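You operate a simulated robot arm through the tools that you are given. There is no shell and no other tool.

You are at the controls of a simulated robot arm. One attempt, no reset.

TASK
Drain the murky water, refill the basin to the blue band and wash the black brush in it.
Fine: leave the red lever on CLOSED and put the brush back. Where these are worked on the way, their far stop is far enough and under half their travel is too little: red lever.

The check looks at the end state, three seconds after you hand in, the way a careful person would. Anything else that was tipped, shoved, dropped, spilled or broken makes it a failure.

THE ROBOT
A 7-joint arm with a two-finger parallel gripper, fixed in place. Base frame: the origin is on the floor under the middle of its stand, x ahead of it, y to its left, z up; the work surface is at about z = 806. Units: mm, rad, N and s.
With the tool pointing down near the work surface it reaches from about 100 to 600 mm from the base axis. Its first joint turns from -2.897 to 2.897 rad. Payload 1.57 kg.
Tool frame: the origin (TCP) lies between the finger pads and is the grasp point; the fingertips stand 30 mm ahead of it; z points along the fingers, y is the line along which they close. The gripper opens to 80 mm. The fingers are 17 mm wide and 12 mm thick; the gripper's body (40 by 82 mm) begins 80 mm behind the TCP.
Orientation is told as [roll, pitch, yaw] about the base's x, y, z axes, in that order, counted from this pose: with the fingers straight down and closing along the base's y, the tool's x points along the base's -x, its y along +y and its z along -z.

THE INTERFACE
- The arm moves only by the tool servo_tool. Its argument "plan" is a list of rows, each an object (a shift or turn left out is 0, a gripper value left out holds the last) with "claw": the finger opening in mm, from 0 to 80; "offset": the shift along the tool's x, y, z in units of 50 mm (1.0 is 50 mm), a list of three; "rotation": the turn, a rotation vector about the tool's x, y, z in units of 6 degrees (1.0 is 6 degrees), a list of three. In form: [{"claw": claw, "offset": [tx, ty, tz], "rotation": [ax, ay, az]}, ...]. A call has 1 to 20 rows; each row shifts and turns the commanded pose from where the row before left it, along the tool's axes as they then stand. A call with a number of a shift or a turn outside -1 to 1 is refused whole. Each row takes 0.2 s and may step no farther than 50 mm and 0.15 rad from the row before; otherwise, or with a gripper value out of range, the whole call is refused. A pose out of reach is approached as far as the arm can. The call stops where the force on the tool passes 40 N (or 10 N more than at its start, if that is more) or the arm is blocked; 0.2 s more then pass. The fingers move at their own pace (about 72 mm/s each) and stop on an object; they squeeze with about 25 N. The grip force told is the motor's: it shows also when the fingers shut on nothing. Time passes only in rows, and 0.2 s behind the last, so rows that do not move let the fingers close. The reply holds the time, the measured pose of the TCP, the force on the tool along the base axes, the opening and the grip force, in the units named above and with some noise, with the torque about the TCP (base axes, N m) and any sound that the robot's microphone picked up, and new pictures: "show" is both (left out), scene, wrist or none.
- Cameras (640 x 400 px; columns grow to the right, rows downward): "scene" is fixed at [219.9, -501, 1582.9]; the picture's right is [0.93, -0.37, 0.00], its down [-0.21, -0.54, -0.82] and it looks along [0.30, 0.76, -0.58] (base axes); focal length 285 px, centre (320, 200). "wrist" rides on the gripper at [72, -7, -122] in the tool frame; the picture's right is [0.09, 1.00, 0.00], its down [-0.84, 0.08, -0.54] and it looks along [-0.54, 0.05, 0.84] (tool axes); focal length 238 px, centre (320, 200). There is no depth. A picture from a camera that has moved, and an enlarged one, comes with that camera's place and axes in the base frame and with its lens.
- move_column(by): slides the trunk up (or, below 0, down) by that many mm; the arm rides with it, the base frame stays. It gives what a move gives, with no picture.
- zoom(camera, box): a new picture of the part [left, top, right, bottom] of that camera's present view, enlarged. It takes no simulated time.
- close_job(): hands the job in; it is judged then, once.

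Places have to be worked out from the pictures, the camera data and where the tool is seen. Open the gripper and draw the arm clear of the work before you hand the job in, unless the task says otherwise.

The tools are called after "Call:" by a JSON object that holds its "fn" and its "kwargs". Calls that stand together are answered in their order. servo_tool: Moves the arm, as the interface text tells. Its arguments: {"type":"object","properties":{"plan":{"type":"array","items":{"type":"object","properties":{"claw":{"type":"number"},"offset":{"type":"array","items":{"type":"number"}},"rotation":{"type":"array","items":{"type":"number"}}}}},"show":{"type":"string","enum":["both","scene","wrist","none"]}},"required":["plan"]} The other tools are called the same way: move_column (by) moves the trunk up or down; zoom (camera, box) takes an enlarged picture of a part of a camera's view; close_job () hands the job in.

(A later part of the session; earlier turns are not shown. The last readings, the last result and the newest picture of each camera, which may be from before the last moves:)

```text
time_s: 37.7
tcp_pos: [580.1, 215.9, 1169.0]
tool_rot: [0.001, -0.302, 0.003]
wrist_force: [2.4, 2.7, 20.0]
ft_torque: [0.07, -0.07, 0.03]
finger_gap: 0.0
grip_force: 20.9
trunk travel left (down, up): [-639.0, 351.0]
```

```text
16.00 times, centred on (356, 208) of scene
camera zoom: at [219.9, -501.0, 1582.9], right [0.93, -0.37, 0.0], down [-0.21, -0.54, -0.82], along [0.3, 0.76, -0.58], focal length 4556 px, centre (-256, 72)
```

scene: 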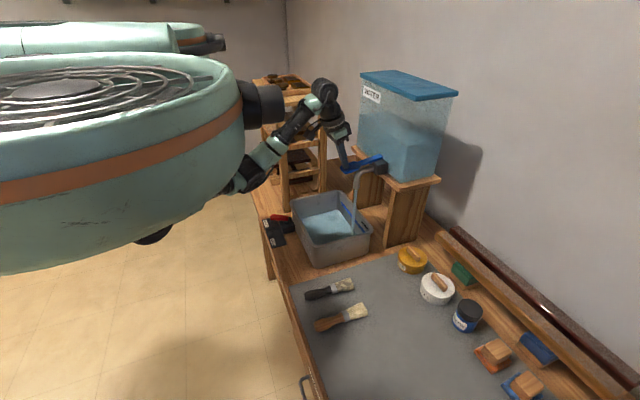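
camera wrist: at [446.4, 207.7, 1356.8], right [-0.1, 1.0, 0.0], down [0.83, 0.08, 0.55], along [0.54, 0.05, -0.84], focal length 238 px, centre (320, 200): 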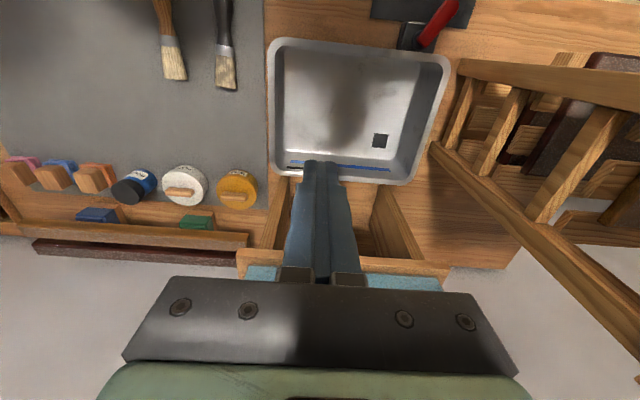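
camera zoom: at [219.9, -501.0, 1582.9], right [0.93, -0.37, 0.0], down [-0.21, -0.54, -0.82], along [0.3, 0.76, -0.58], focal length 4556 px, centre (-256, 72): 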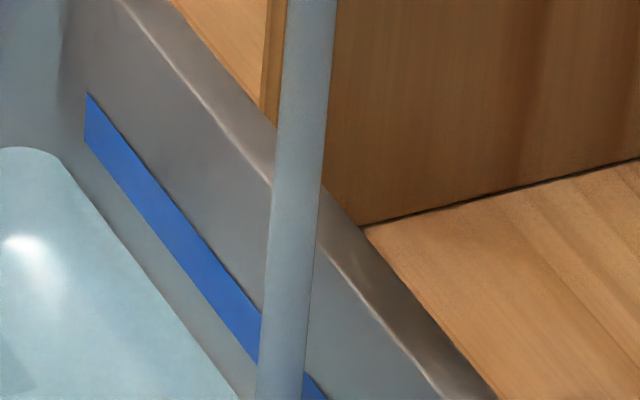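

At this zoom the gap to the band's lower edge is ~38 px and the band itself is ~39 px wide. I'll hold 2 s and measure the rate.

Call:
{"fn": "servo_tool", "kwargs": {"plan": [{}, {}, {}, {}, {}, {}, {}, {}, {}], "show": "none"}}

Call:
{"fn": "zoom", "kwargs": {"camera": "scene", "box": [344, 198, 368, 218]}}

```text
time_s: 39.7
tcp_pos: [581.8, 216.6, 1169.1]
tool_rot: [0.001, -0.303, 0.003]
wrist_force: [1.8, 1.9, 19.1]
ft_torque: [0.03, -0.1, 0.01]
finger_gap: 0.2
grip_force: 21.7
trunk travel left (down, up): [-639.0, 351.0]
```

```text
16.00 times, centred on (356, 208) of scene
camera zoom: at [219.9, -501.0, 1582.9], right [0.93, -0.37, 0.0], down [-0.21, -0.54, -0.82], along [0.3, 0.76, -0.58], focal length 4556 px, centre (-256, 72)
```

zoom: 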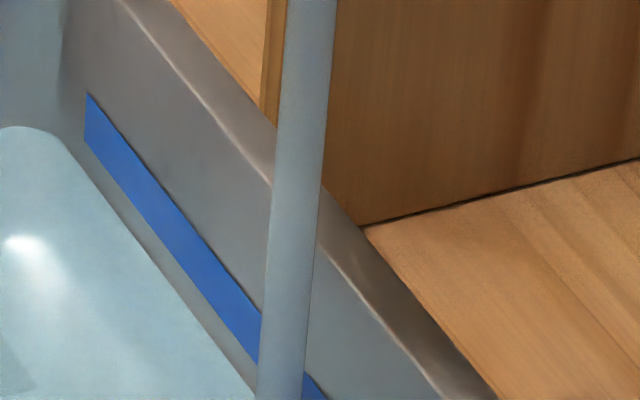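

The edge advances ~8.5 px/s; about 21 px remain to the band and 41 px to its middle. I'll hold 3 s.

Call:
{"fn": "servo_tool", "kwargs": {"plan": [{}, {}, {}, {}, {}, {}, {}, {}, {}, {}, {}, {}, {}, {}], "show": "none"}}

Call:
{"fn": "zoom", "kwargs": {"camera": "scene", "box": [344, 198, 368, 218]}}

```text
time_s: 42.7
tcp_pos: [580.3, 216.4, 1169.9]
tool_rot: [0.001, -0.304, 0.003]
wrist_force: [1.8, 1.6, 18.9]
ft_torque: [0.07, -0.08, 0.0]
finger_gap: 0.0
grip_force: 21.0
trunk travel left (down, up): [-639.0, 351.0]
```

```text
16.00 times, centred on (356, 208) of scene
camera zoom: at [219.9, -501.0, 1582.9], right [0.93, -0.37, 0.0], down [-0.21, -0.54, -0.82], along [0.3, 0.76, -0.58], focal length 4556 px, centre (-256, 72)
```

zoom: 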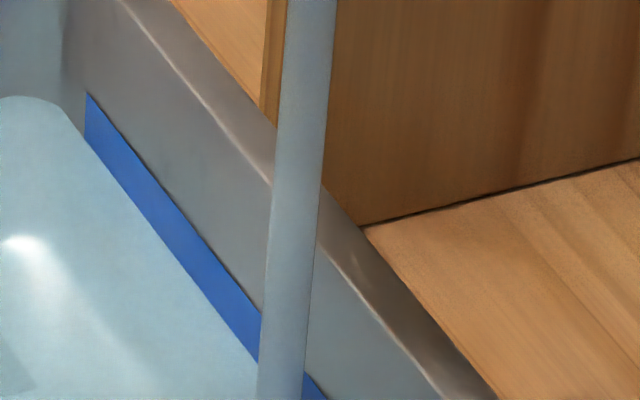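

The water has just reached the band's lower edge. I'll hold 1.4 s more, then check and release.

Call:
{"fn": "servo_tool", "kwargs": {"plan": [{}, {}, {}, {}, {}, {}], "show": "none"}}

Call:
{"fn": "zoom", "kwargs": {"camera": "scene", "box": [344, 198, 368, 218]}}

```text
time_s: 44.1
tcp_pos: [580.8, 216.4, 1169.0]
tool_rot: [0.001, -0.302, 0.004]
wrist_force: [2.0, 1.2, 19.2]
ft_torque: [0.03, -0.08, 0.0]
finger_gap: 0.3
grip_force: 21.3
trunk travel left (down, up): [-639.0, 351.0]
```

```text
16.00 times, centred on (356, 208) of scene
camera zoom: at [219.9, -501.0, 1582.9], right [0.93, -0.37, 0.0], down [-0.21, -0.54, -0.82], along [0.3, 0.76, -0.58], focal length 4556 px, centre (-256, 72)
```

zoom: 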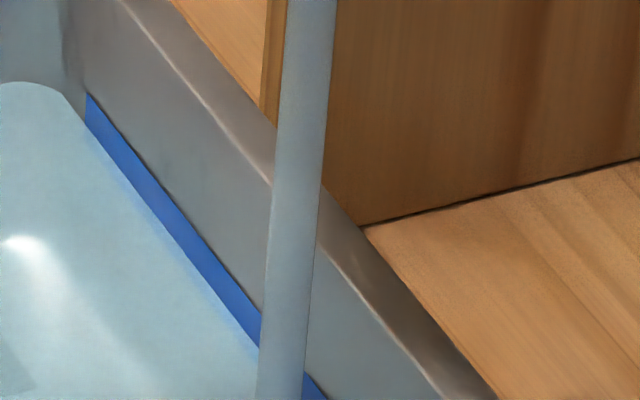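

The water line is at mid-band, so I release the paddle now by lifting straight up.

Call:
{"fn": "servo_tool", "kwargs": {"plan": [{"offset": [-0.177, 0, -0.573]}, {"offset": [-0.177, 0, -0.573]}], "show": "scene"}}

Call:
{"fn": "zoom", "kwargs": {"camera": "scene", "box": [290, 130, 410, 260]}}

Call:
{"fn": "zoom", "kwargs": {"camera": "scene", "box": [344, 198, 368, 218]}}

```text
time_s: 44.7
tcp_pos: [582.7, 218.3, 1226.4]
tool_rot: [-0.004, -0.299, 0.006]
wrist_force: [-0.6, 0.2, -0.6]
ft_torque: [0.0, -0.03, 0.0]
finger_gap: 0.1
grip_force: 21.5
trunk travel left (down, up): [-639.0, 351.0]
```

scene: 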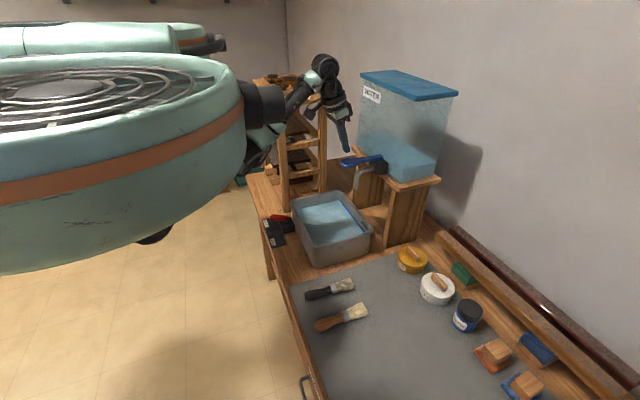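

```text
3.08 times, centred on (350, 195) of scene
camera zoom: at [219.9, -501.0, 1582.9], right [0.93, -0.37, 0.0], down [-0.21, -0.54, -0.82], along [0.3, 0.76, -0.58], focal length 876 px, centre (228, 215)
```

zoom: 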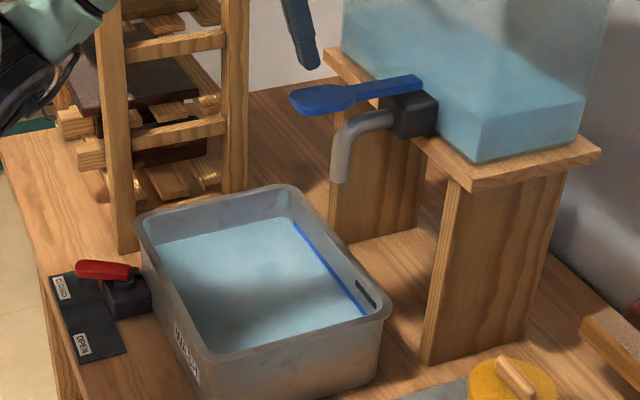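

```text
16.00 times, centred on (356, 208) of scene
camera zoom: at [219.9, -501.0, 1582.9], right [0.93, -0.37, 0.0], down [-0.21, -0.54, -0.82], along [0.3, 0.76, -0.58], focal length 4556 px, centre (-256, 72)
```

zoom: 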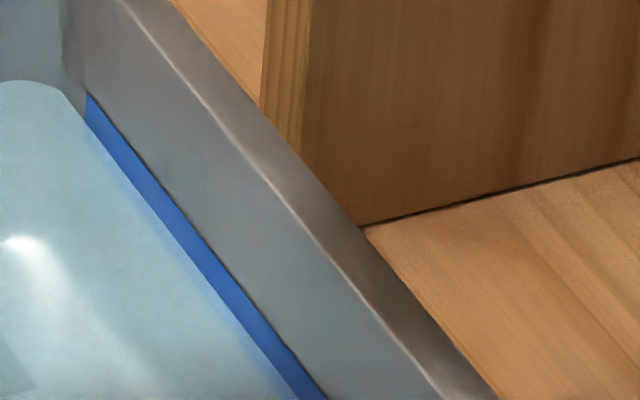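

The paddle sprang back, the flow has stopped and the water sits mid-band. Next is the brush: I'll bring the tool back to vertical and retract over the mat near (400, 60), opening the fingers partway.

Call:
{"fn": "servo_tool", "kwargs": {"plan": [{"offset": [0, 0, -0.2], "rotation": [0, 0.95, 0]}, {"rotation": [0, 0.95, 0]}, {"rotation": [0, 0.95, 0]}, {"offset": [0.73, -0.6, 0]}, {"offset": [0.73, -0.6, 0]}, {"offset": [0.73, -0.6, 0]}, {"offset": [0.73, -0.6, 0]}, {"offset": [0.6, -0.6, 0], "claw": 60}, {}], "show": "both"}}

```text
time_s: 46.7
tcp_pos: [401.0, 66.8, 1236.2]
tool_rot: [-0.001, -0.002, 0.004]
wrist_force: [0.0, 1.0, -0.2]
ft_torque: [0.03, -0.01, 0.0]
finger_gap: 59.8
grip_force: 0.0
trunk travel left (down, up): [-639.0, 351.0]
camera wrist: at [328.5, 59.5, 1359.2], right [-0.1, 1.0, 0.0], down [0.84, 0.08, 0.54], along [0.54, 0.05, -0.84], focal length 238 px, centre (320, 200)
```

scene: 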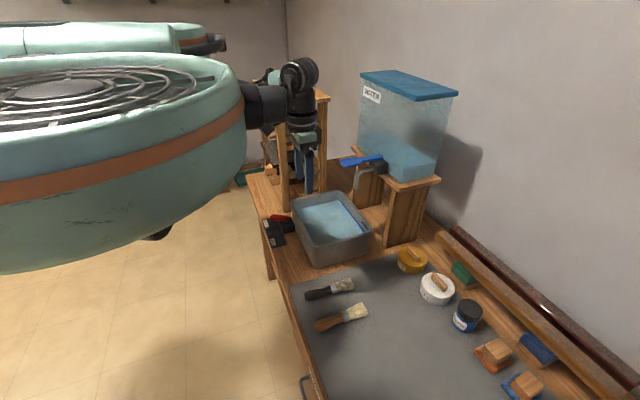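
wrist: 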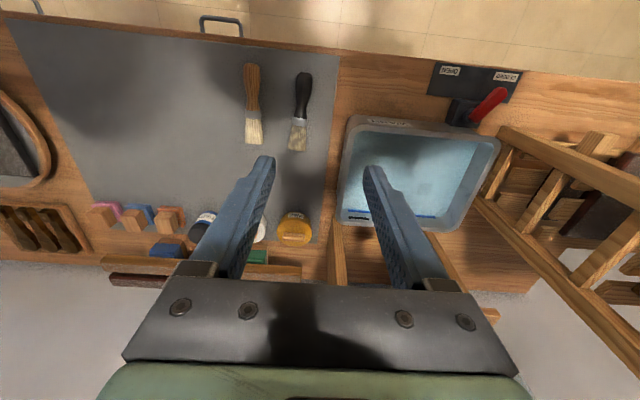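

The black brush lies from about (380, 30) to (544, 23), almost along x. I'll lower the trunk 200 mm to get the tool near it, over clear mat.

Call:
{"fn": "move_column", "kwargs": {"by": -200}}

Call:
{"fn": "servo_tool", "kwargs": {"plan": [{"offset": [-0.38, -0.75, 0]}, {"offset": [0, 0, 0.8]}, {}], "show": "both"}}

```text
time_s: 48.9
tcp_pos: [401.0, 67.7, 1035.2]
tool_rot: [-0.001, -0.004, 0.003]
wrist_force: [-0.1, 0.2, -0.1]
ft_torque: [0.01, 0.01, -0.02]
finger_gap: 60.2
grip_force: 0.0
trunk travel left (down, up): [-439.0, 551.0]
```

```text
time_s: 49.7
tcp_pos: [419.7, 27.2, 994.4]
tool_rot: [0.0, -0.002, 0.003]
wrist_force: [0.4, -0.5, 0.0]
ft_torque: [-0.04, -0.04, -0.01]
finger_gap: 59.9
grip_force: 0.1
trunk travel left (down, up): [-439.0, 551.0]
camera wrist: at [347.1, 20.8, 1118.9], right [-0.1, 1.0, 0.0], down [0.83, 0.08, 0.54], along [0.54, 0.05, -0.84], focal length 238 px, centre (320, 200)
```

scene: 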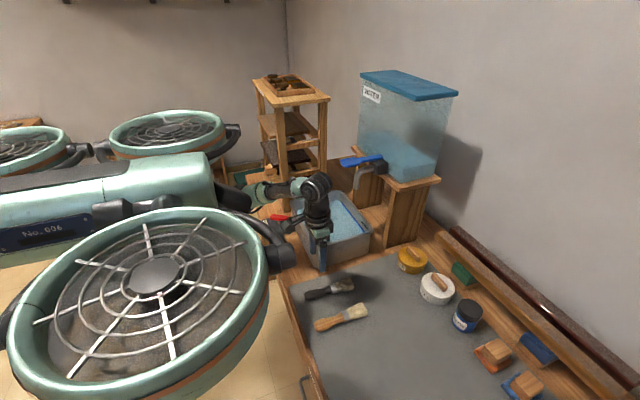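
wrist: 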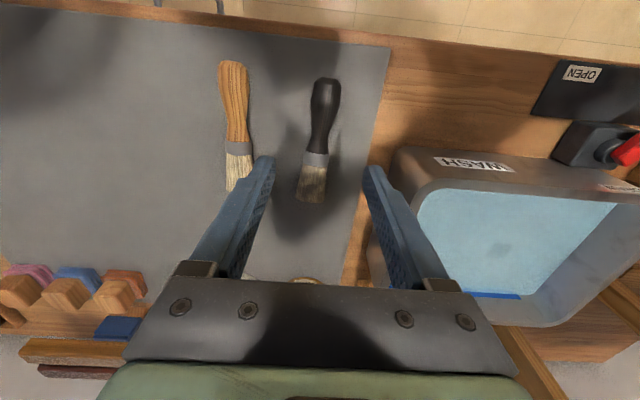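

The handle's middle is at about (423, 30, 820), and the tool is at (420, 27). I'll align 2° in yaw, nudge in y and descend to TCP z ≈ 843 with fingertips just above the mat.

Call:
{"fn": "servo_tool", "kwargs": {"plan": [{"offset": [-0.06, 0.05, 0], "rotation": [0, 0, 0.33]}, {"offset": [0, 0, 0.9]}, {"offset": [0, 0, 0.9]}, {"offset": [0, 0, 0.9]}, {"offset": [0, 0, 0.2]}, {"offset": [0, 0, 0.1]}, {}], "show": "both"}}

Call:
{"fn": "zoom", "kwargs": {"camera": "scene", "box": [280, 230, 400, 330]}}

```text
time_s: 51.3
tcp_pos: [423.1, 29.6, 845.1]
tool_rot: [-0.002, -0.003, -0.032]
wrist_force: [-0.2, 0.4, 0.2]
ft_torque: [0.02, 0.03, -0.01]
finger_gap: 59.9
grip_force: 0.1
trunk travel left (down, up): [-439.0, 551.0]
camera wrist: at [350.4, 26.2, 968.2], right [-0.06, 1.0, 0.0], down [0.84, 0.05, 0.54], along [0.54, 0.03, -0.84], focal length 238 px, centre (320, 200)
```

scene: 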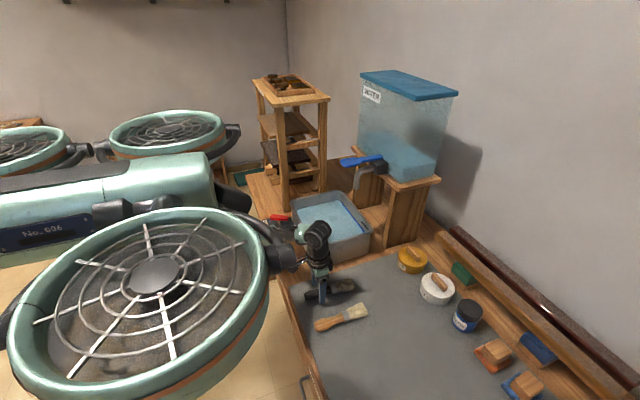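
wrist: 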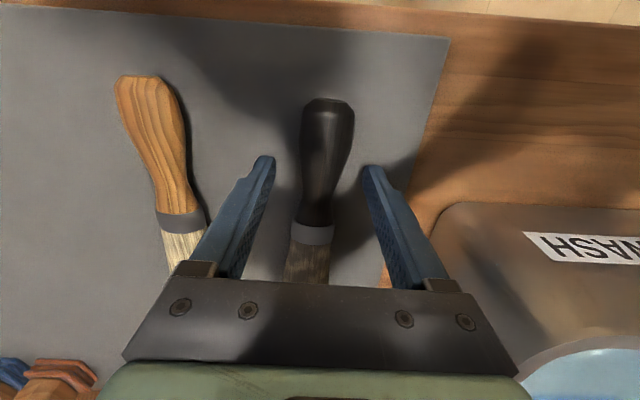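

```text
4.00 times, centred on (340, 280) of scene
camera zoom: at [219.9, -501.0, 1582.9], right [0.93, -0.37, 0.0], down [-0.21, -0.54, -0.82], along [0.3, 0.76, -0.58], focal length 1139 px, centre (240, -120)
```

zoom: 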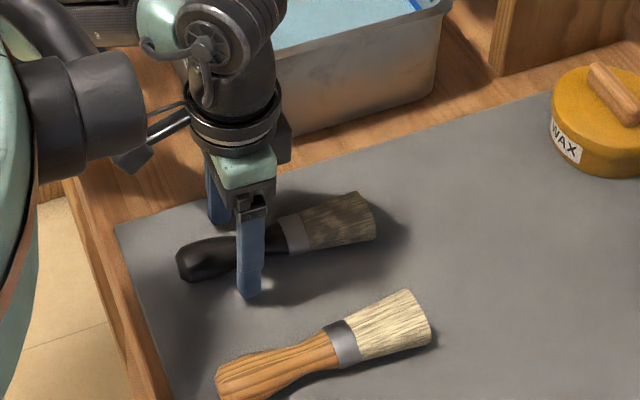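

The handle is centred between the fingers. I'll drop 3 mm more and close on it.

Call:
{"fn": "servo_tool", "kwargs": {"plan": [{"offset": [0, 0, 0.06]}, {"claw": 0}, {"claw": 0}, {"claw": 0}, {"claw": 0}], "show": "wrist"}}

```text
time_s: 52.5
tcp_pos: [423.6, 30.3, 843.3]
tool_rot: [0.0, -0.005, -0.031]
wrist_force: [-0.2, 0.0, -0.4]
ft_torque: [0.01, 0.02, 0.01]
finger_gap: 31.2
grip_force: 24.9
trunk travel left (down, up): [-439.0, 551.0]
camera wrist: at [350.8, 26.1, 966.0], right [-0.06, 1.0, 0.0], down [0.84, 0.05, 0.54], along [0.54, 0.03, -0.84], focal length 238 px, centre (320, 200)
```

wrist: 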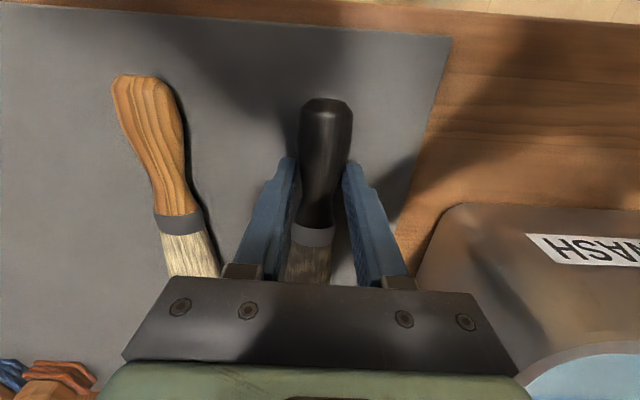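

The grip is firm (31 mm opening, 25 N). I'll lift it 150 mm straight up and check how the brush hangs.

Call:
{"fn": "servo_tool", "kwargs": {"plan": [{"offset": [0, 0, -0.3]}, {"offset": [0, 0, -0.6]}, {"offset": [0, 0, -0.7]}, {"offset": [0, 0, -0.7]}, {"offset": [0, 0, -0.7]}, {}], "show": "both"}}

Call:
{"fn": "zoom", "kwargs": {"camera": "scene", "box": [270, 190, 390, 290]}}

```text
time_s: 53.9
tcp_pos: [421.6, 31.6, 994.1]
tool_rot: [-0.002, -0.004, -0.031]
wrist_force: [0.1, 0.4, -1.2]
ft_torque: [0.02, 0.03, -0.02]
finger_gap: 30.7
grip_force: 25.6
trunk travel left (down, up): [-439.0, 551.0]
camera wrist: at [350.7, 28.1, 1116.8], right [-0.06, 1.0, 0.0], down [0.84, 0.05, 0.54], along [0.54, 0.03, -0.84], focal length 238 px, centre (320, 200)
```

scene: 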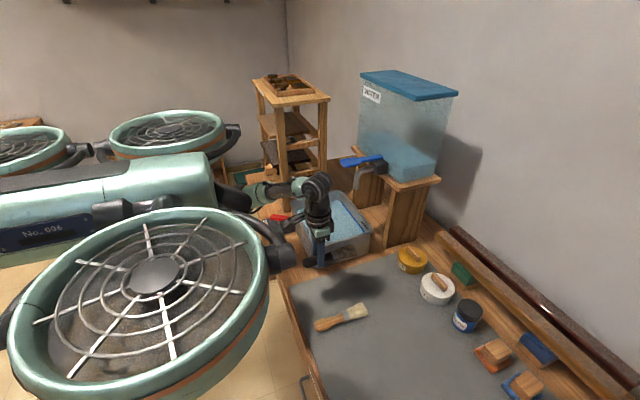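
wrist: 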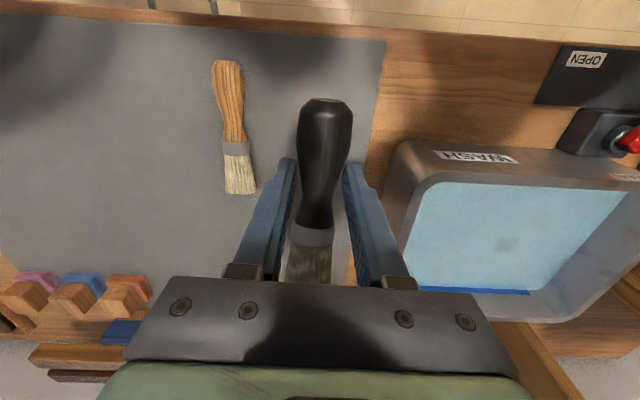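

```text
4.00 times, centred on (330, 240) of scene
camera zoom: at [219.9, -501.0, 1582.9], right [0.93, -0.37, 0.0], down [-0.21, -0.54, -0.82], along [0.3, 0.76, -0.58], focal length 1139 px, centre (280, 40)
```

zoom: 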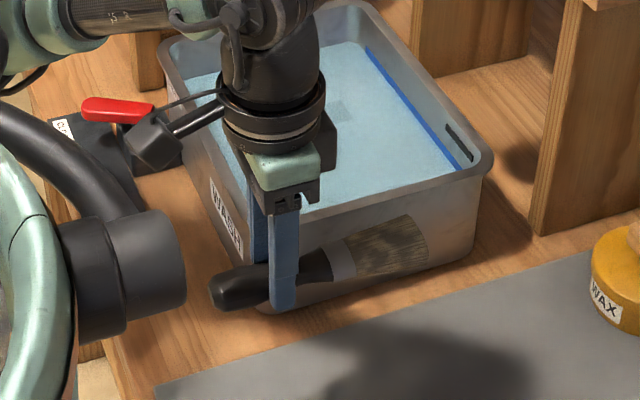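

The brush is held level. I'll yaw it so the bristles point toward +y (along the basin's long side), starting with 48° in free air to see that the wrist can turn.

Call:
{"fn": "servo_tool", "kwargs": {"plan": [{"rotation": [0, 0, -1]}, {"rotation": [0, 0, -1]}, {"rotation": [0, 0, -1]}, {"rotation": [0, 0, -1]}, {"rotation": [0, 0, -1]}, {"rotation": [0, 0, -1]}, {"rotation": [0, 0, -1]}, {"rotation": [0, 0, -1]}, {}], "show": "both"}}

```text
time_s: 55.9
tcp_pos: [423.7, 31.3, 993.8]
tool_rot: [-0.002, 0.0, 0.809]
wrist_force: [-0.3, 0.5, -0.6]
ft_torque: [-0.03, 0.01, 0.01]
finger_gap: 31.2
grip_force: 24.8
trunk travel left (down, up): [-439.0, 551.0]
camera wrist: at [377.7, -25.0, 1116.9], right [-0.78, 0.62, 0.0], down [0.52, 0.66, 0.54], along [0.34, 0.42, -0.84], focal length 238 px, centre (320, 200)
```

scene: 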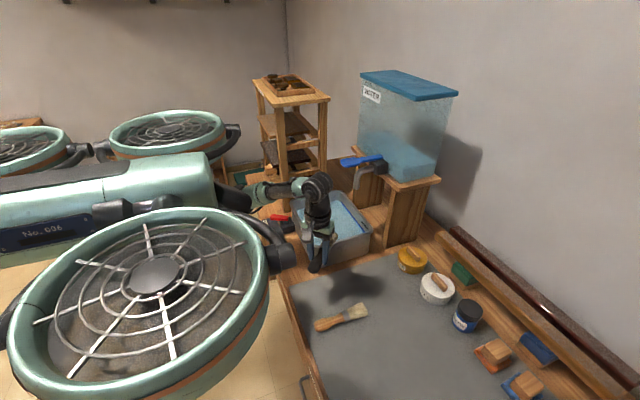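
wrist: 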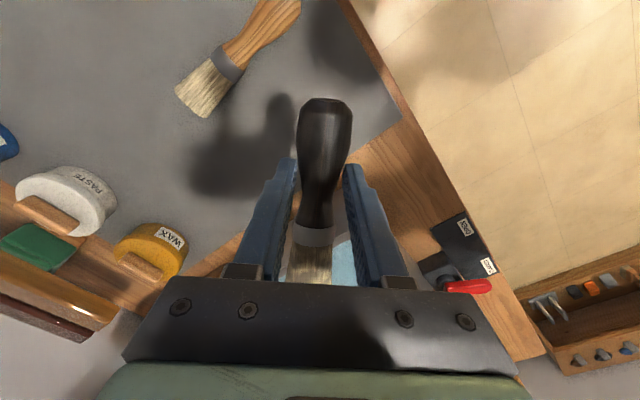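

Yaw is turning freely. I'll finish to about 88°.

Call:
{"fn": "servo_tool", "kwargs": {"plan": [{"rotation": [0, 0, -1]}, {"rotation": [0, 0, -1]}, {"rotation": [0, 0, -1]}, {"rotation": [0, 0, -1]}, {"rotation": [0, 0, -1]}, {"rotation": [0, 0, -1]}, {"rotation": [0, 0, -1]}, {}], "show": "both"}}

```text
time_s: 57.7
tcp_pos: [423.7, 31.4, 993.0]
tool_rot: [-0.004, -0.001, 1.541]
wrist_force: [0.5, 0.2, -0.6]
ft_torque: [0.0, 0.01, 0.0]
finger_gap: 30.9
grip_force: 24.7
trunk travel left (down, up): [-439.0, 551.0]
camera wrist: at [427.6, -40.4, 1116.7], right [-1.0, -0.06, 0.0], down [-0.05, 0.84, 0.54], along [-0.03, 0.54, -0.84], focal length 238 px, centre (320, 200)
```

scene: 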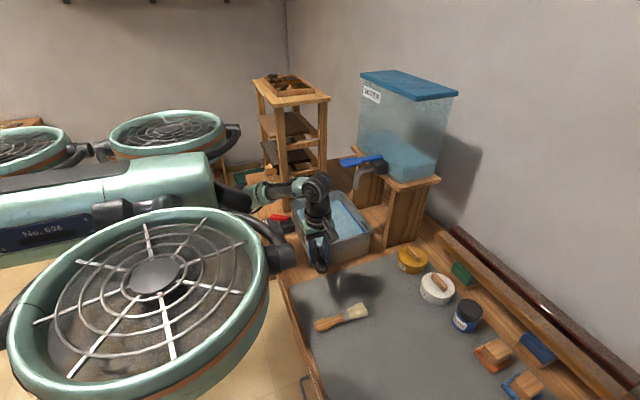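
wrist: 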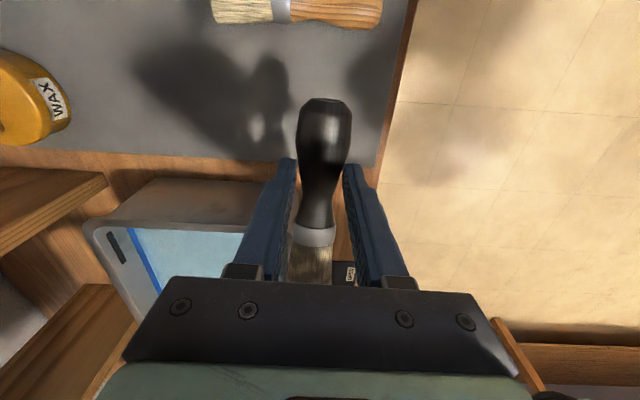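

The bristles now point to +y. The wrist must stay clear of the paddle (tip at x≈572, z≈1156), so I'll carry the brush over the basin at x≈505, y≈220, still high above the rim.

Call:
{"fn": "servo_tool", "kwargs": {"plan": [{"offset": [-0.76, -0.3, 0]}, {"offset": [-0.76, -0.3, 0]}, {"offset": [-0.76, -0.35, 0]}, {"offset": [-0.76, -0.35, 0]}, {"offset": [-0.76, -0.32, 0]}, {}], "show": "both"}}

Call:
{"fn": "zoom", "kwargs": {"camera": "scene", "box": [270, 110, 410, 270]}}

```text
time_s: 59.1
tcp_pos: [511.1, 219.5, 992.3]
tool_rot: [-0.004, -0.001, 1.539]
wrist_force: [0.0, 0.0, -1.2]
ft_torque: [-0.03, 0.01, -0.02]
finger_gap: 31.4
grip_force: 25.1
trunk travel left (down, up): [-439.0, 551.0]
camera wrist: at [514.4, 146.3, 1117.0], right [-1.0, -0.06, 0.0], down [-0.05, 0.84, 0.54], along [-0.03, 0.54, -0.84], focal length 238 px, centre (320, 200)
```

scene: 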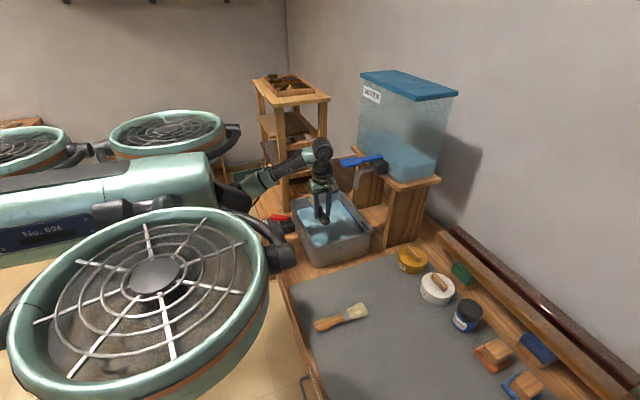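
wrist: 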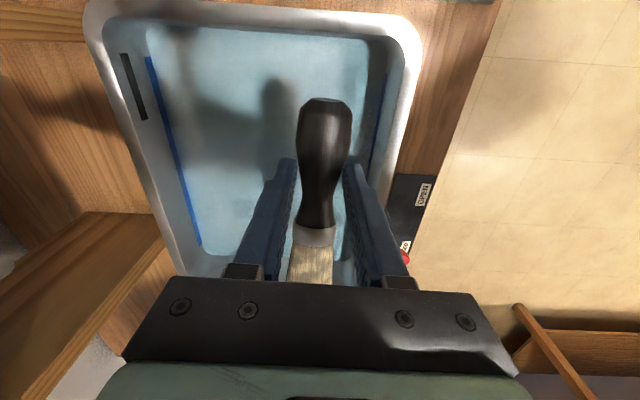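

```text
2.50 times, centred on (340, 190) of scene
camera zoom: at [219.9, -501.0, 1582.9], right [0.93, -0.37, 0.0], down [-0.21, -0.54, -0.82], along [0.3, 0.76, -0.58], focal length 712 px, centre (270, 225)
```

zoom: 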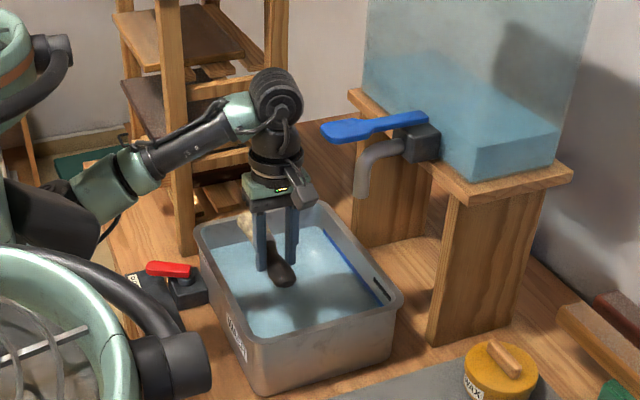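

The brush is over the basin with the wrist clear of the paddle. I'll move 8 mm back from the paddle, lower to z≈940 and tilt the bristles down about 11°.

Call:
{"fn": "servo_tool", "kwargs": {"plan": [{"offset": [0, 0.16, 0.5]}, {"offset": [0, 0, 0.54]}, {"rotation": [0, 0.95, 0]}, {"rotation": [0, 0.95, 0]}, {}], "show": "both"}}

Call:
{"fn": "zoom", "kwargs": {"camera": "scene", "box": [270, 110, 410, 270]}}

```text
time_s: 60.3
tcp_pos: [502.3, 219.0, 942.0]
tool_rot: [-0.002, 0.202, 1.539]
wrist_force: [-0.4, 0.3, -1.4]
ft_torque: [-0.01, 0.02, 0.01]
finger_gap: 31.1
grip_force: 24.6
trunk travel left (down, up): [-439.0, 551.0]
camera wrist: at [506.5, 172.3, 1076.4], right [-1.0, -0.06, 0.02], down [-0.05, 0.93, 0.36], along [-0.04, 0.36, -0.93], focal length 238 px, centre (320, 200)
```

scene: 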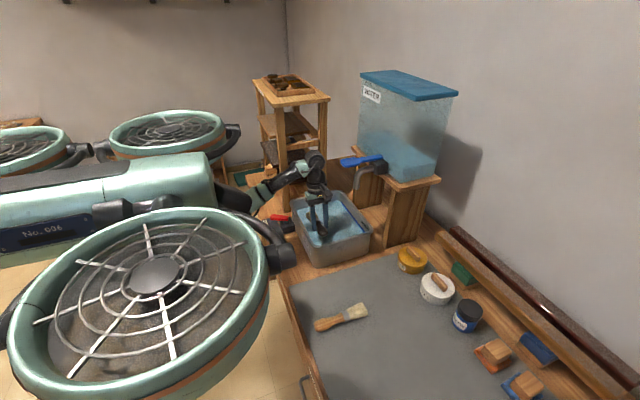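
wrist: 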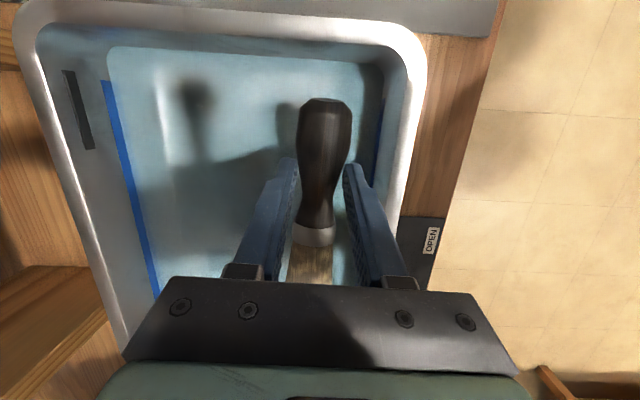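

```text
2.50 times, centred on (340, 190) of scene
camera zoom: at [219.9, -501.0, 1582.9], right [0.93, -0.37, 0.0], down [-0.21, -0.54, -0.82], along [0.3, 0.76, -0.58], focal length 712 px, centre (270, 225)
```

zoom: 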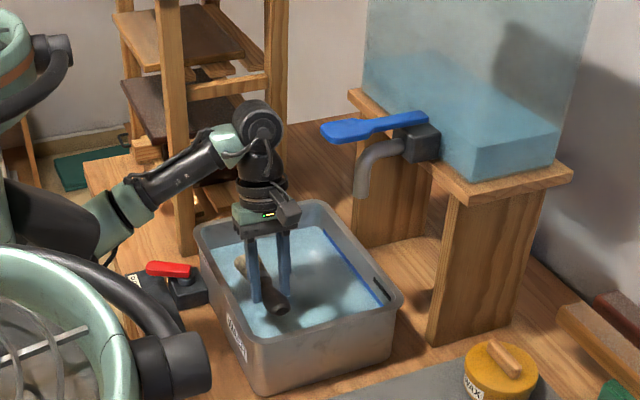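

Clearances look good on all sides. I'll lower the brush into the water to TCP z≈893, so the bristles go to roughly z 843–853 under the ~888 surface.

Call:
{"fn": "servo_tool", "kwargs": {"plan": [{"offset": [-0.064, 0, 0.314]}, {"offset": [-0.064, 0, 0.314]}, {"offset": [-0.064, 0, 0.314]}, {}], "show": "both"}}

Call:
{"fn": "zoom", "kwargs": {"camera": "scene", "box": [280, 140, 390, 270]}}

```text
time_s: 61.3
tcp_pos: [503.0, 218.9, 894.7]
tool_rot: [-0.001, 0.199, 1.539]
wrist_force: [-0.1, 0.0, -0.7]
ft_torque: [0.03, 0.0, 0.02]
finger_gap: 31.2
grip_force: 25.4
trunk travel left (down, up): [-439.0, 551.0]
camera wrist: at [507.5, 172.9, 1029.0], right [-1.0, -0.06, 0.01], down [-0.05, 0.93, 0.37], along [-0.04, 0.36, -0.93], focal length 238 px, centre (320, 200)
```

scene: 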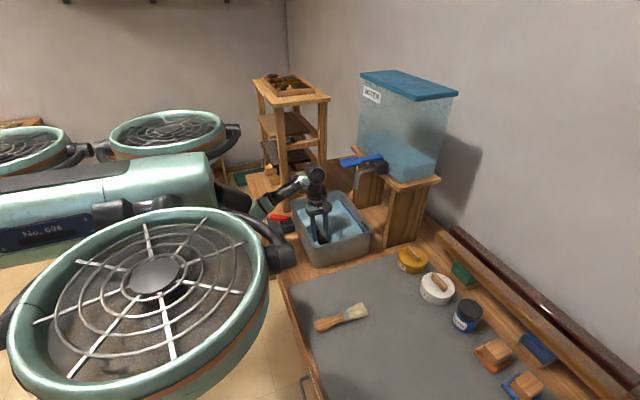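
wrist: 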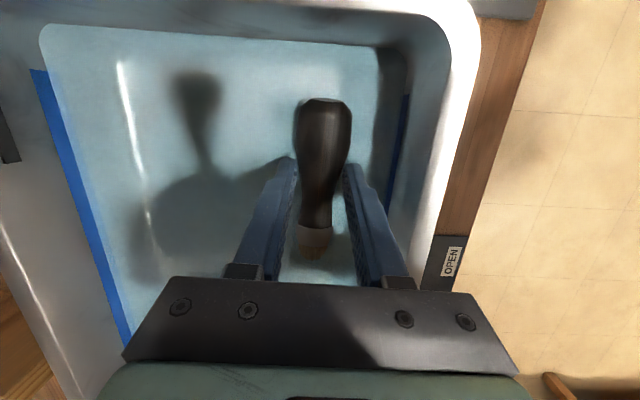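

```text
3.08 times, centred on (335, 205) of scene
camera zoom: at [219.9, -501.0, 1582.9], right [0.93, -0.37, 0.0], down [-0.21, -0.54, -0.82], along [0.3, 0.76, -0.58], focal length 876 px, centre (274, 185)
```

zoom: 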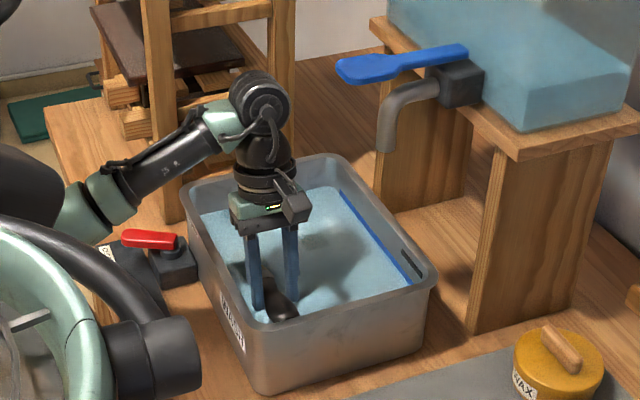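

The bristles and ferrule are under water. Now I'll swish the brush gently back and forth along y (30 mm strokes) for 4 s.

Call:
{"fn": "servo_tool", "kwargs": {"plan": [{"offset": [-0.294, 0.009, -0.06]}, {"offset": [-0.294, 0.009, -0.06]}, {"offset": [0.294, -0.009, 0.06]}, {"offset": [0.294, -0.009, 0.06]}, {"offset": [-0.294, 0.009, -0.06]}, {"offset": [-0.294, 0.009, -0.06]}, {"offset": [0.294, -0.009, 0.06]}, {"offset": [0.294, -0.009, 0.06]}, {"offset": [-0.294, 0.009, -0.06]}, {"offset": [-0.294, 0.009, -0.06]}, {"offset": [0.294, -0.009, 0.06]}, {"offset": [0.294, -0.009, 0.06]}, {"offset": [-0.294, 0.009, -0.06]}, {"offset": [-0.294, 0.009, -0.06]}, {"offset": [0.294, -0.009, 0.06]}, {"offset": [0.294, -0.009, 0.06]}, {"offset": [-0.294, 0.009, -0.06]}, {"offset": [-0.294, 0.009, -0.06]}, {"offset": [0.294, -0.009, 0.06]}, {"offset": [0.294, -0.009, 0.06]}], "show": "both"}}

Call:
{"fn": "zoom", "kwargs": {"camera": "scene", "box": [280, 140, 390, 270]}}

```text
time_s: 65.5
tcp_pos: [503.6, 219.4, 893.0]
tool_rot: [-0.004, 0.201, 1.54]
wrist_force: [0.0, -0.7, -0.4]
ft_torque: [-0.01, -0.04, 0.01]
finger_gap: 31.2
grip_force: 24.4
trunk travel left (down, up): [-439.0, 551.0]
camera wrist: at [507.8, 173.0, 1028.1], right [-1.0, -0.06, 0.02], down [-0.05, 0.93, 0.37], along [-0.04, 0.36, -0.93], focal length 238 px, centre (320, 200)
```

scene: 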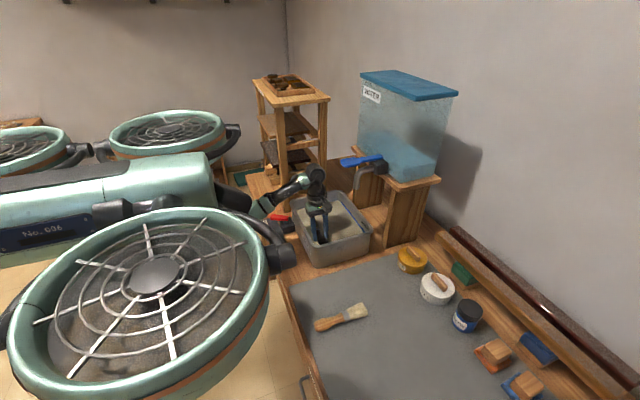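
wrist: 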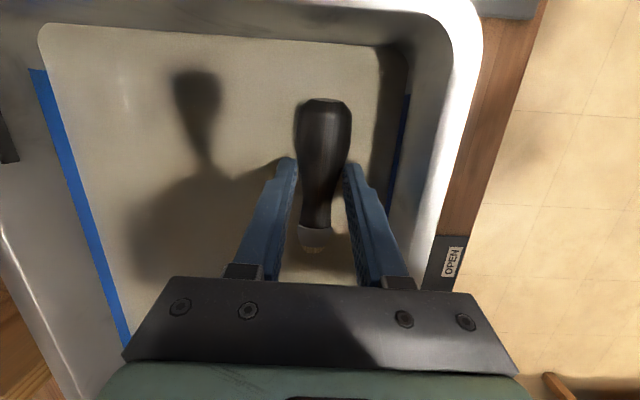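

```text
3.08 times, centred on (335, 205) of scene
camera zoom: at [219.9, -501.0, 1582.9], right [0.93, -0.37, 0.0], down [-0.21, -0.54, -0.82], along [0.3, 0.76, -0.58], focal length 876 px, centre (274, 185)
```

zoom: 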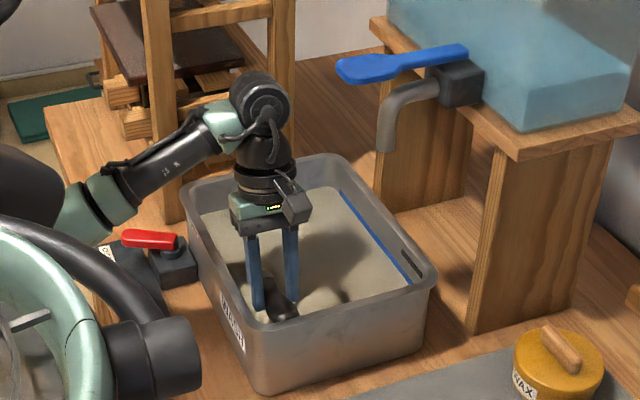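

The wash water has turned cloudy from the brush, so dirt is coming off. I'll do another short round of strokes, then lift the brush over the basin to drip and inspect it.

Call:
{"fn": "servo_tool", "kwargs": {"plan": [{"offset": [-0.294, 0.009, -0.06]}, {"offset": [-0.294, 0.009, -0.06]}, {"offset": [0.294, -0.009, 0.06]}, {"offset": [0.294, -0.009, 0.06]}, {"offset": [-0.294, 0.009, -0.06]}, {"offset": [-0.294, 0.009, -0.06]}, {"offset": [0.294, -0.009, 0.06]}, {"offset": [0.294, -0.009, 0.06]}, {"offset": [-0.294, 0.009, -0.06]}, {"offset": [-0.294, 0.009, -0.06]}, {"offset": [0.294, -0.009, 0.06]}, {"offset": [0.294, -0.009, 0.06]}, {"offset": [0.04, 0, -0.196]}, {"offset": [0.04, 0, -0.196]}, {"offset": [0.04, 0, -0.196]}, {"offset": [0.04, 0, -0.196]}, {"offset": [0.04, 0, -0.196]}, {"offset": [0.04, 0, -0.196]}, {}, {}], "show": "both"}}

Call:
{"fn": "zoom", "kwargs": {"camera": "scene", "box": [290, 150, 370, 260]}}

```text
time_s: 69.7
tcp_pos: [503.0, 220.6, 952.7]
tool_rot: [-0.003, 0.199, 1.54]
wrist_force: [-0.1, -0.2, -1.2]
ft_torque: [0.0, -0.02, 0.03]
finger_gap: 31.0
grip_force: 25.3
trunk travel left (down, up): [-439.0, 551.0]
camera wrist: at [506.8, 173.1, 1087.8], right [-1.0, -0.06, 0.02], down [-0.05, 0.93, 0.37], along [-0.04, 0.36, -0.93], focal length 238 px, centre (320, 200)
```

scene: 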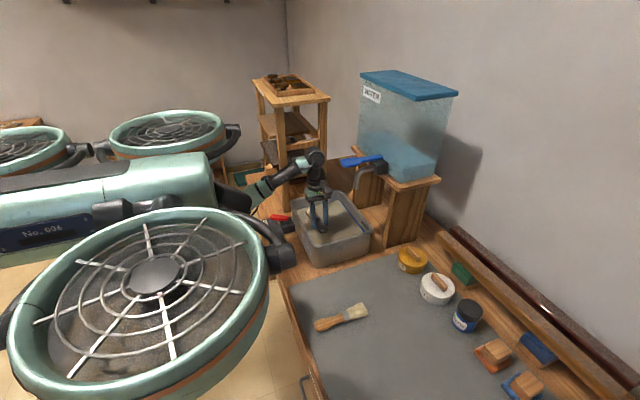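
wrist: 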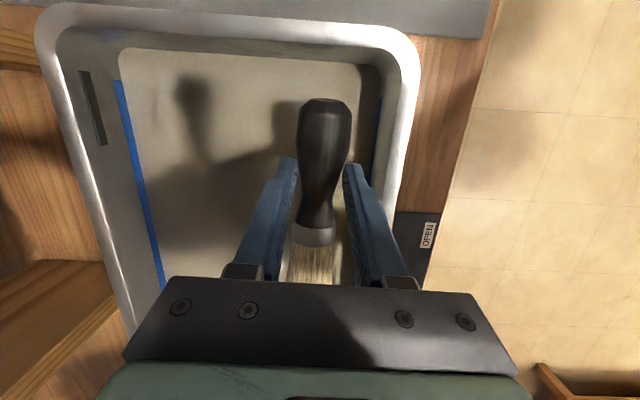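

```text
3.64 times, centred on (330, 205) of scene
camera zoom: at [219.9, -501.0, 1582.9], right [0.93, -0.37, 0.0], down [-0.21, -0.54, -0.82], along [0.3, 0.76, -0.58], focal length 1035 px, centre (284, 182)
```

zoom: 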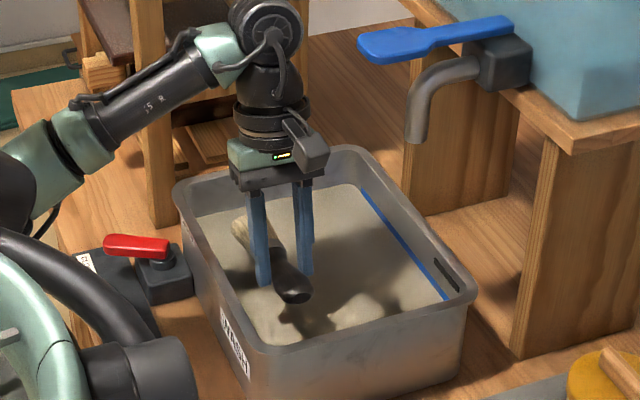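

The bristles look pale now. I'll zoom on them and on the water level at the band.

Call:
{"fn": "zoom", "kwargs": {"camera": "wrist", "box": [270, 200, 370, 290]}}

Call:
{"fn": "zoom", "kwargs": {"camera": "scene", "box": [310, 195, 350, 225]}}

Call:
{"fn": "zoom", "kwargs": {"camera": "scene", "box": [344, 198, 368, 218]}}

```text
4.44 times, centred on (320, 245) of wrist
camera zoom: at [506.8, 173.1, 1087.8], right [-1.0, -0.06, 0.02], down [-0.05, 0.93, 0.37], along [-0.04, 0.36, -0.93], focal length 1059 px, centre (320, 0)
```

zoom: 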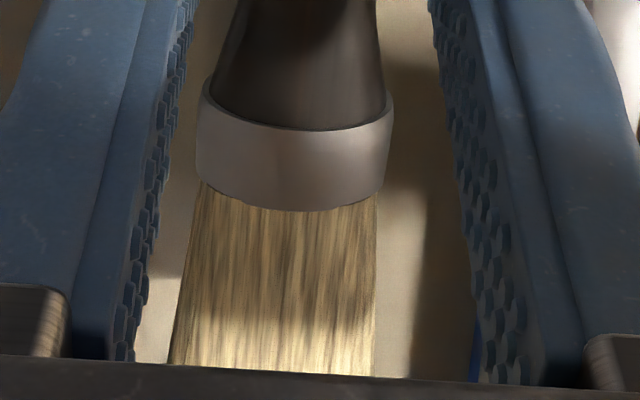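

```text
13.33 times, centred on (330, 210) of scene
camera zoom: at [219.9, -501.0, 1582.9], right [0.93, -0.37, 0.0], down [-0.21, -0.54, -0.82], along [0.3, 0.76, -0.58], focal length 3796 px, centre (187, 67)
```

zoom: 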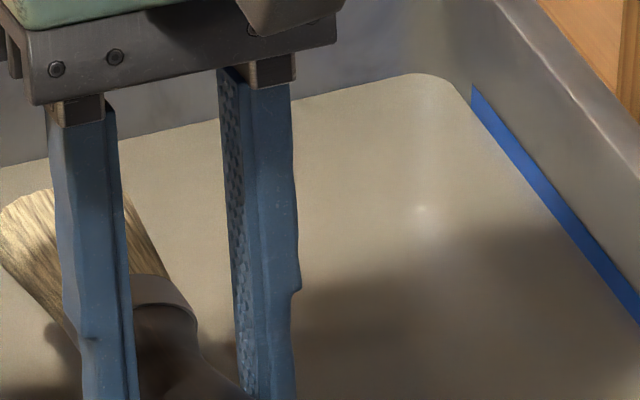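

```text
16.00 times, centred on (356, 208) of scene
camera zoom: at [219.9, -501.0, 1582.9], right [0.93, -0.37, 0.0], down [-0.21, -0.54, -0.82], along [0.3, 0.76, -0.58], focal length 4556 px, centre (-256, 72)
```

zoom: 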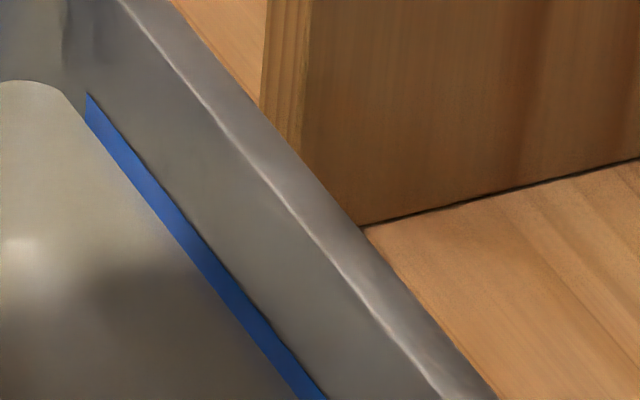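

The bristles are clean and even, and the level is still mid-band. I'll let the brush drip over the basin for a couple of seconds, level it and lift clear of the rim.

Call:
{"fn": "servo_tool", "kwargs": {"plan": [{}, {}, {}, {}, {}, {}, {}, {}, {}, {}, {"rotation": [0, -0.95, 0]}, {"rotation": [0, -0.95, 0]}, {"offset": [0, 0, -0.4]}, {"offset": [0, 0, -0.4]}, {}], "show": "both"}}

```text
time_s: 72.9
tcp_pos: [501.2, 219.8, 994.1]
tool_rot: [-0.004, 0.001, 1.54]
wrist_force: [-0.3, 0.5, -0.6]
ft_torque: [0.01, -0.01, 0.0]
finger_gap: 30.9
grip_force: 25.0
trunk travel left (down, up): [-439.0, 551.0]
camera wrist: at [505.7, 147.0, 1117.0], right [-1.0, -0.06, 0.0], down [-0.05, 0.84, 0.54], along [-0.03, 0.54, -0.84], focal length 238 px, centre (320, 200)
```

scene: 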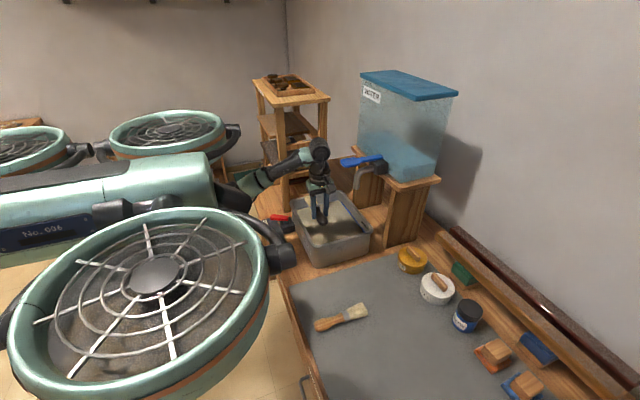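
wrist: 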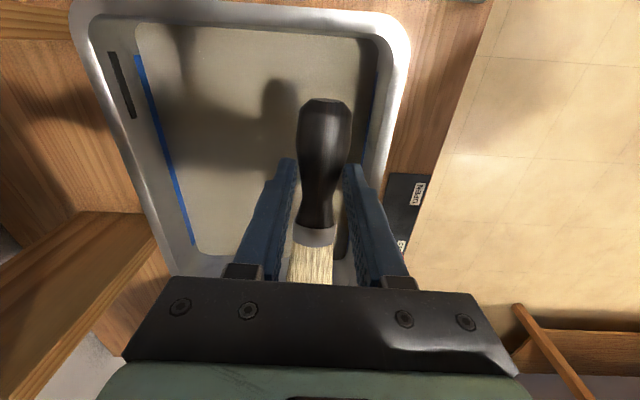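

Now I carry the brush back over the mat to (423, 30) and begin turning it back to its original heading.

Call:
{"fn": "servo_tool", "kwargs": {"plan": [{"offset": [0.769, 0.288, 0]}, {"offset": [0.769, 0.288, 0]}, {"offset": [0.769, 0.288, 0]}, {"offset": [0.769, 0.288, 0]}, {"offset": [0.769, 0.288, 0]}, {"rotation": [0, 0, 1]}, {"rotation": [0, 0, 1]}, {"rotation": [0, 0, 1]}, {"rotation": [0, 0, 1]}, {"rotation": [0, 0, 1]}, {"rotation": [0, 0, 1]}, {"rotation": [0, 0, 1]}, {"rotation": [0, 0, 1]}, {"rotation": [0, 0, 1]}, {"rotation": [0, 0, 1]}, {"rotation": [0, 0, 1]}, {"rotation": [0, 0, 1]}, {"rotation": [0, 0, 1]}, {"rotation": [0, 0, 1]}, {"rotation": [0, 0, 1]}], "show": "both"}}

Call:
{"fn": "zoom", "kwargs": {"camera": "scene", "box": [270, 190, 390, 290]}}

```text
time_s: 77.1
tcp_pos: [424.7, 28.4, 994.5]
tool_rot: [0.0, -0.003, -0.032]
wrist_force: [-0.7, -0.7, -0.4]
ft_torque: [-0.04, 0.03, 0.0]
finger_gap: 31.1
grip_force: 25.1
trunk travel left (down, up): [-439.0, 551.0]
camera wrist: at [351.7, 24.6, 1116.7], right [-0.06, 1.0, 0.0], down [0.84, 0.05, 0.54], along [0.54, 0.03, -0.84], focal length 238 px, centre (320, 200)
```

scene: 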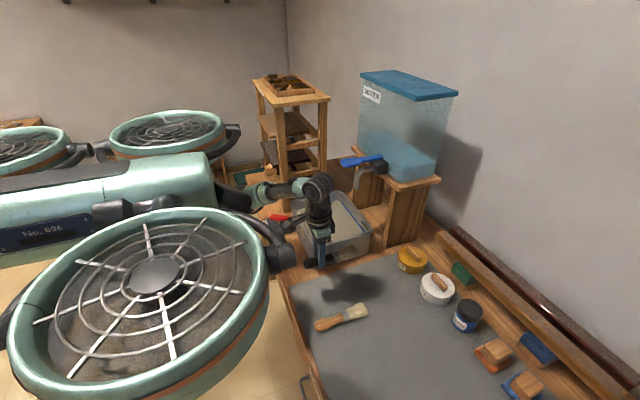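
wrist: 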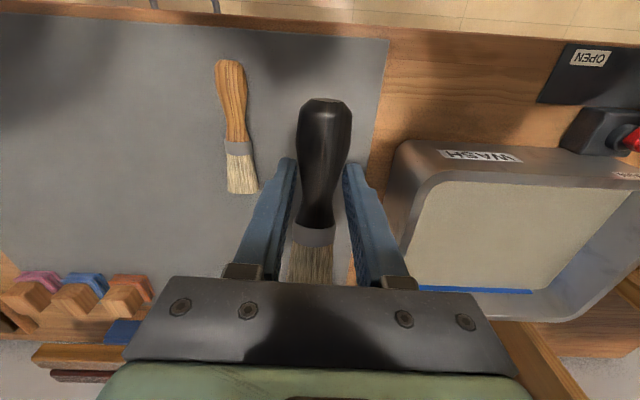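

```text
4.00 times, centred on (330, 240) of scene
camera zoom: at [219.9, -501.0, 1582.9], right [0.93, -0.37, 0.0], down [-0.21, -0.54, -0.82], along [0.3, 0.76, -0.58], focal length 1139 px, centre (280, 40)
```

zoom: 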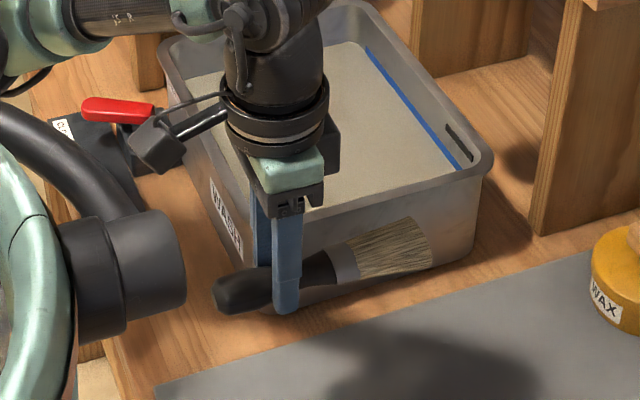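

The brush is back at its original heading above its spot. I'll lower it gently to the pickup height (TCP z ≈ 844).

Call:
{"fn": "servo_tool", "kwargs": {"plan": [{"offset": [0.02, 0.04, 0.9]}, {"offset": [0, 0, 0.9]}, {"offset": [0, 0, 0.7]}, {"offset": [0, 0, 0.2]}, {"offset": [0, 0, 0.14]}, {"offset": [0, 0, 0.08]}, {"offset": [0, 0, 0.04]}, {}], "show": "wrist"}}

Call:
{"fn": "zoom", "kwargs": {"camera": "scene", "box": [280, 230, 400, 330]}}

```text
time_s: 78.9
tcp_pos: [424.9, 32.1, 844.7]
tool_rot: [-0.001, -0.004, -0.032]
wrist_force: [0.0, -0.5, -0.3]
ft_torque: [-0.02, 0.01, 0.02]
finger_gap: 31.0
grip_force: 25.3
trunk travel left (down, up): [-439.0, 551.0]
camera wrist: at [351.7, 27.3, 968.3], right [-0.06, 1.0, 0.0], down [0.84, 0.05, 0.54], along [0.54, 0.03, -0.84], focal length 238 px, centre (320, 200)
```

wrist: 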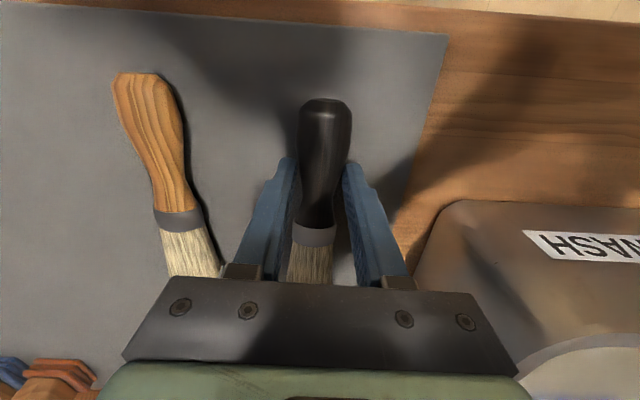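

```text
4.00 times, centred on (340, 280) of scene
camera zoom: at [219.9, -501.0, 1582.9], right [0.93, -0.37, 0.0], down [-0.21, -0.54, -0.82], along [0.3, 0.76, -0.58], focal length 1139 px, centre (240, -120)
```

zoom: 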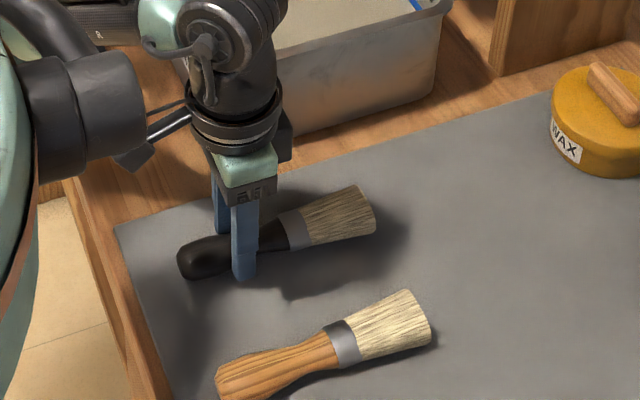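

No contact force yet; I'll lower another 2 mm in two small rows to seat it before opening.

Call:
{"fn": "servo_tool", "kwargs": {"plan": [{"offset": [0, 0, 0.02]}, {"offset": [0, 0, 0.02]}, {}], "show": "none"}}

```text
time_s: 79.7
tcp_pos: [424.1, 30.3, 843.4]
tool_rot: [-0.001, -0.003, -0.031]
wrist_force: [0.2, -0.8, -0.9]
ft_torque: [-0.01, 0.03, -0.01]
finger_gap: 31.4
grip_force: 24.9
trunk travel left (down, up): [-439.0, 551.0]
```

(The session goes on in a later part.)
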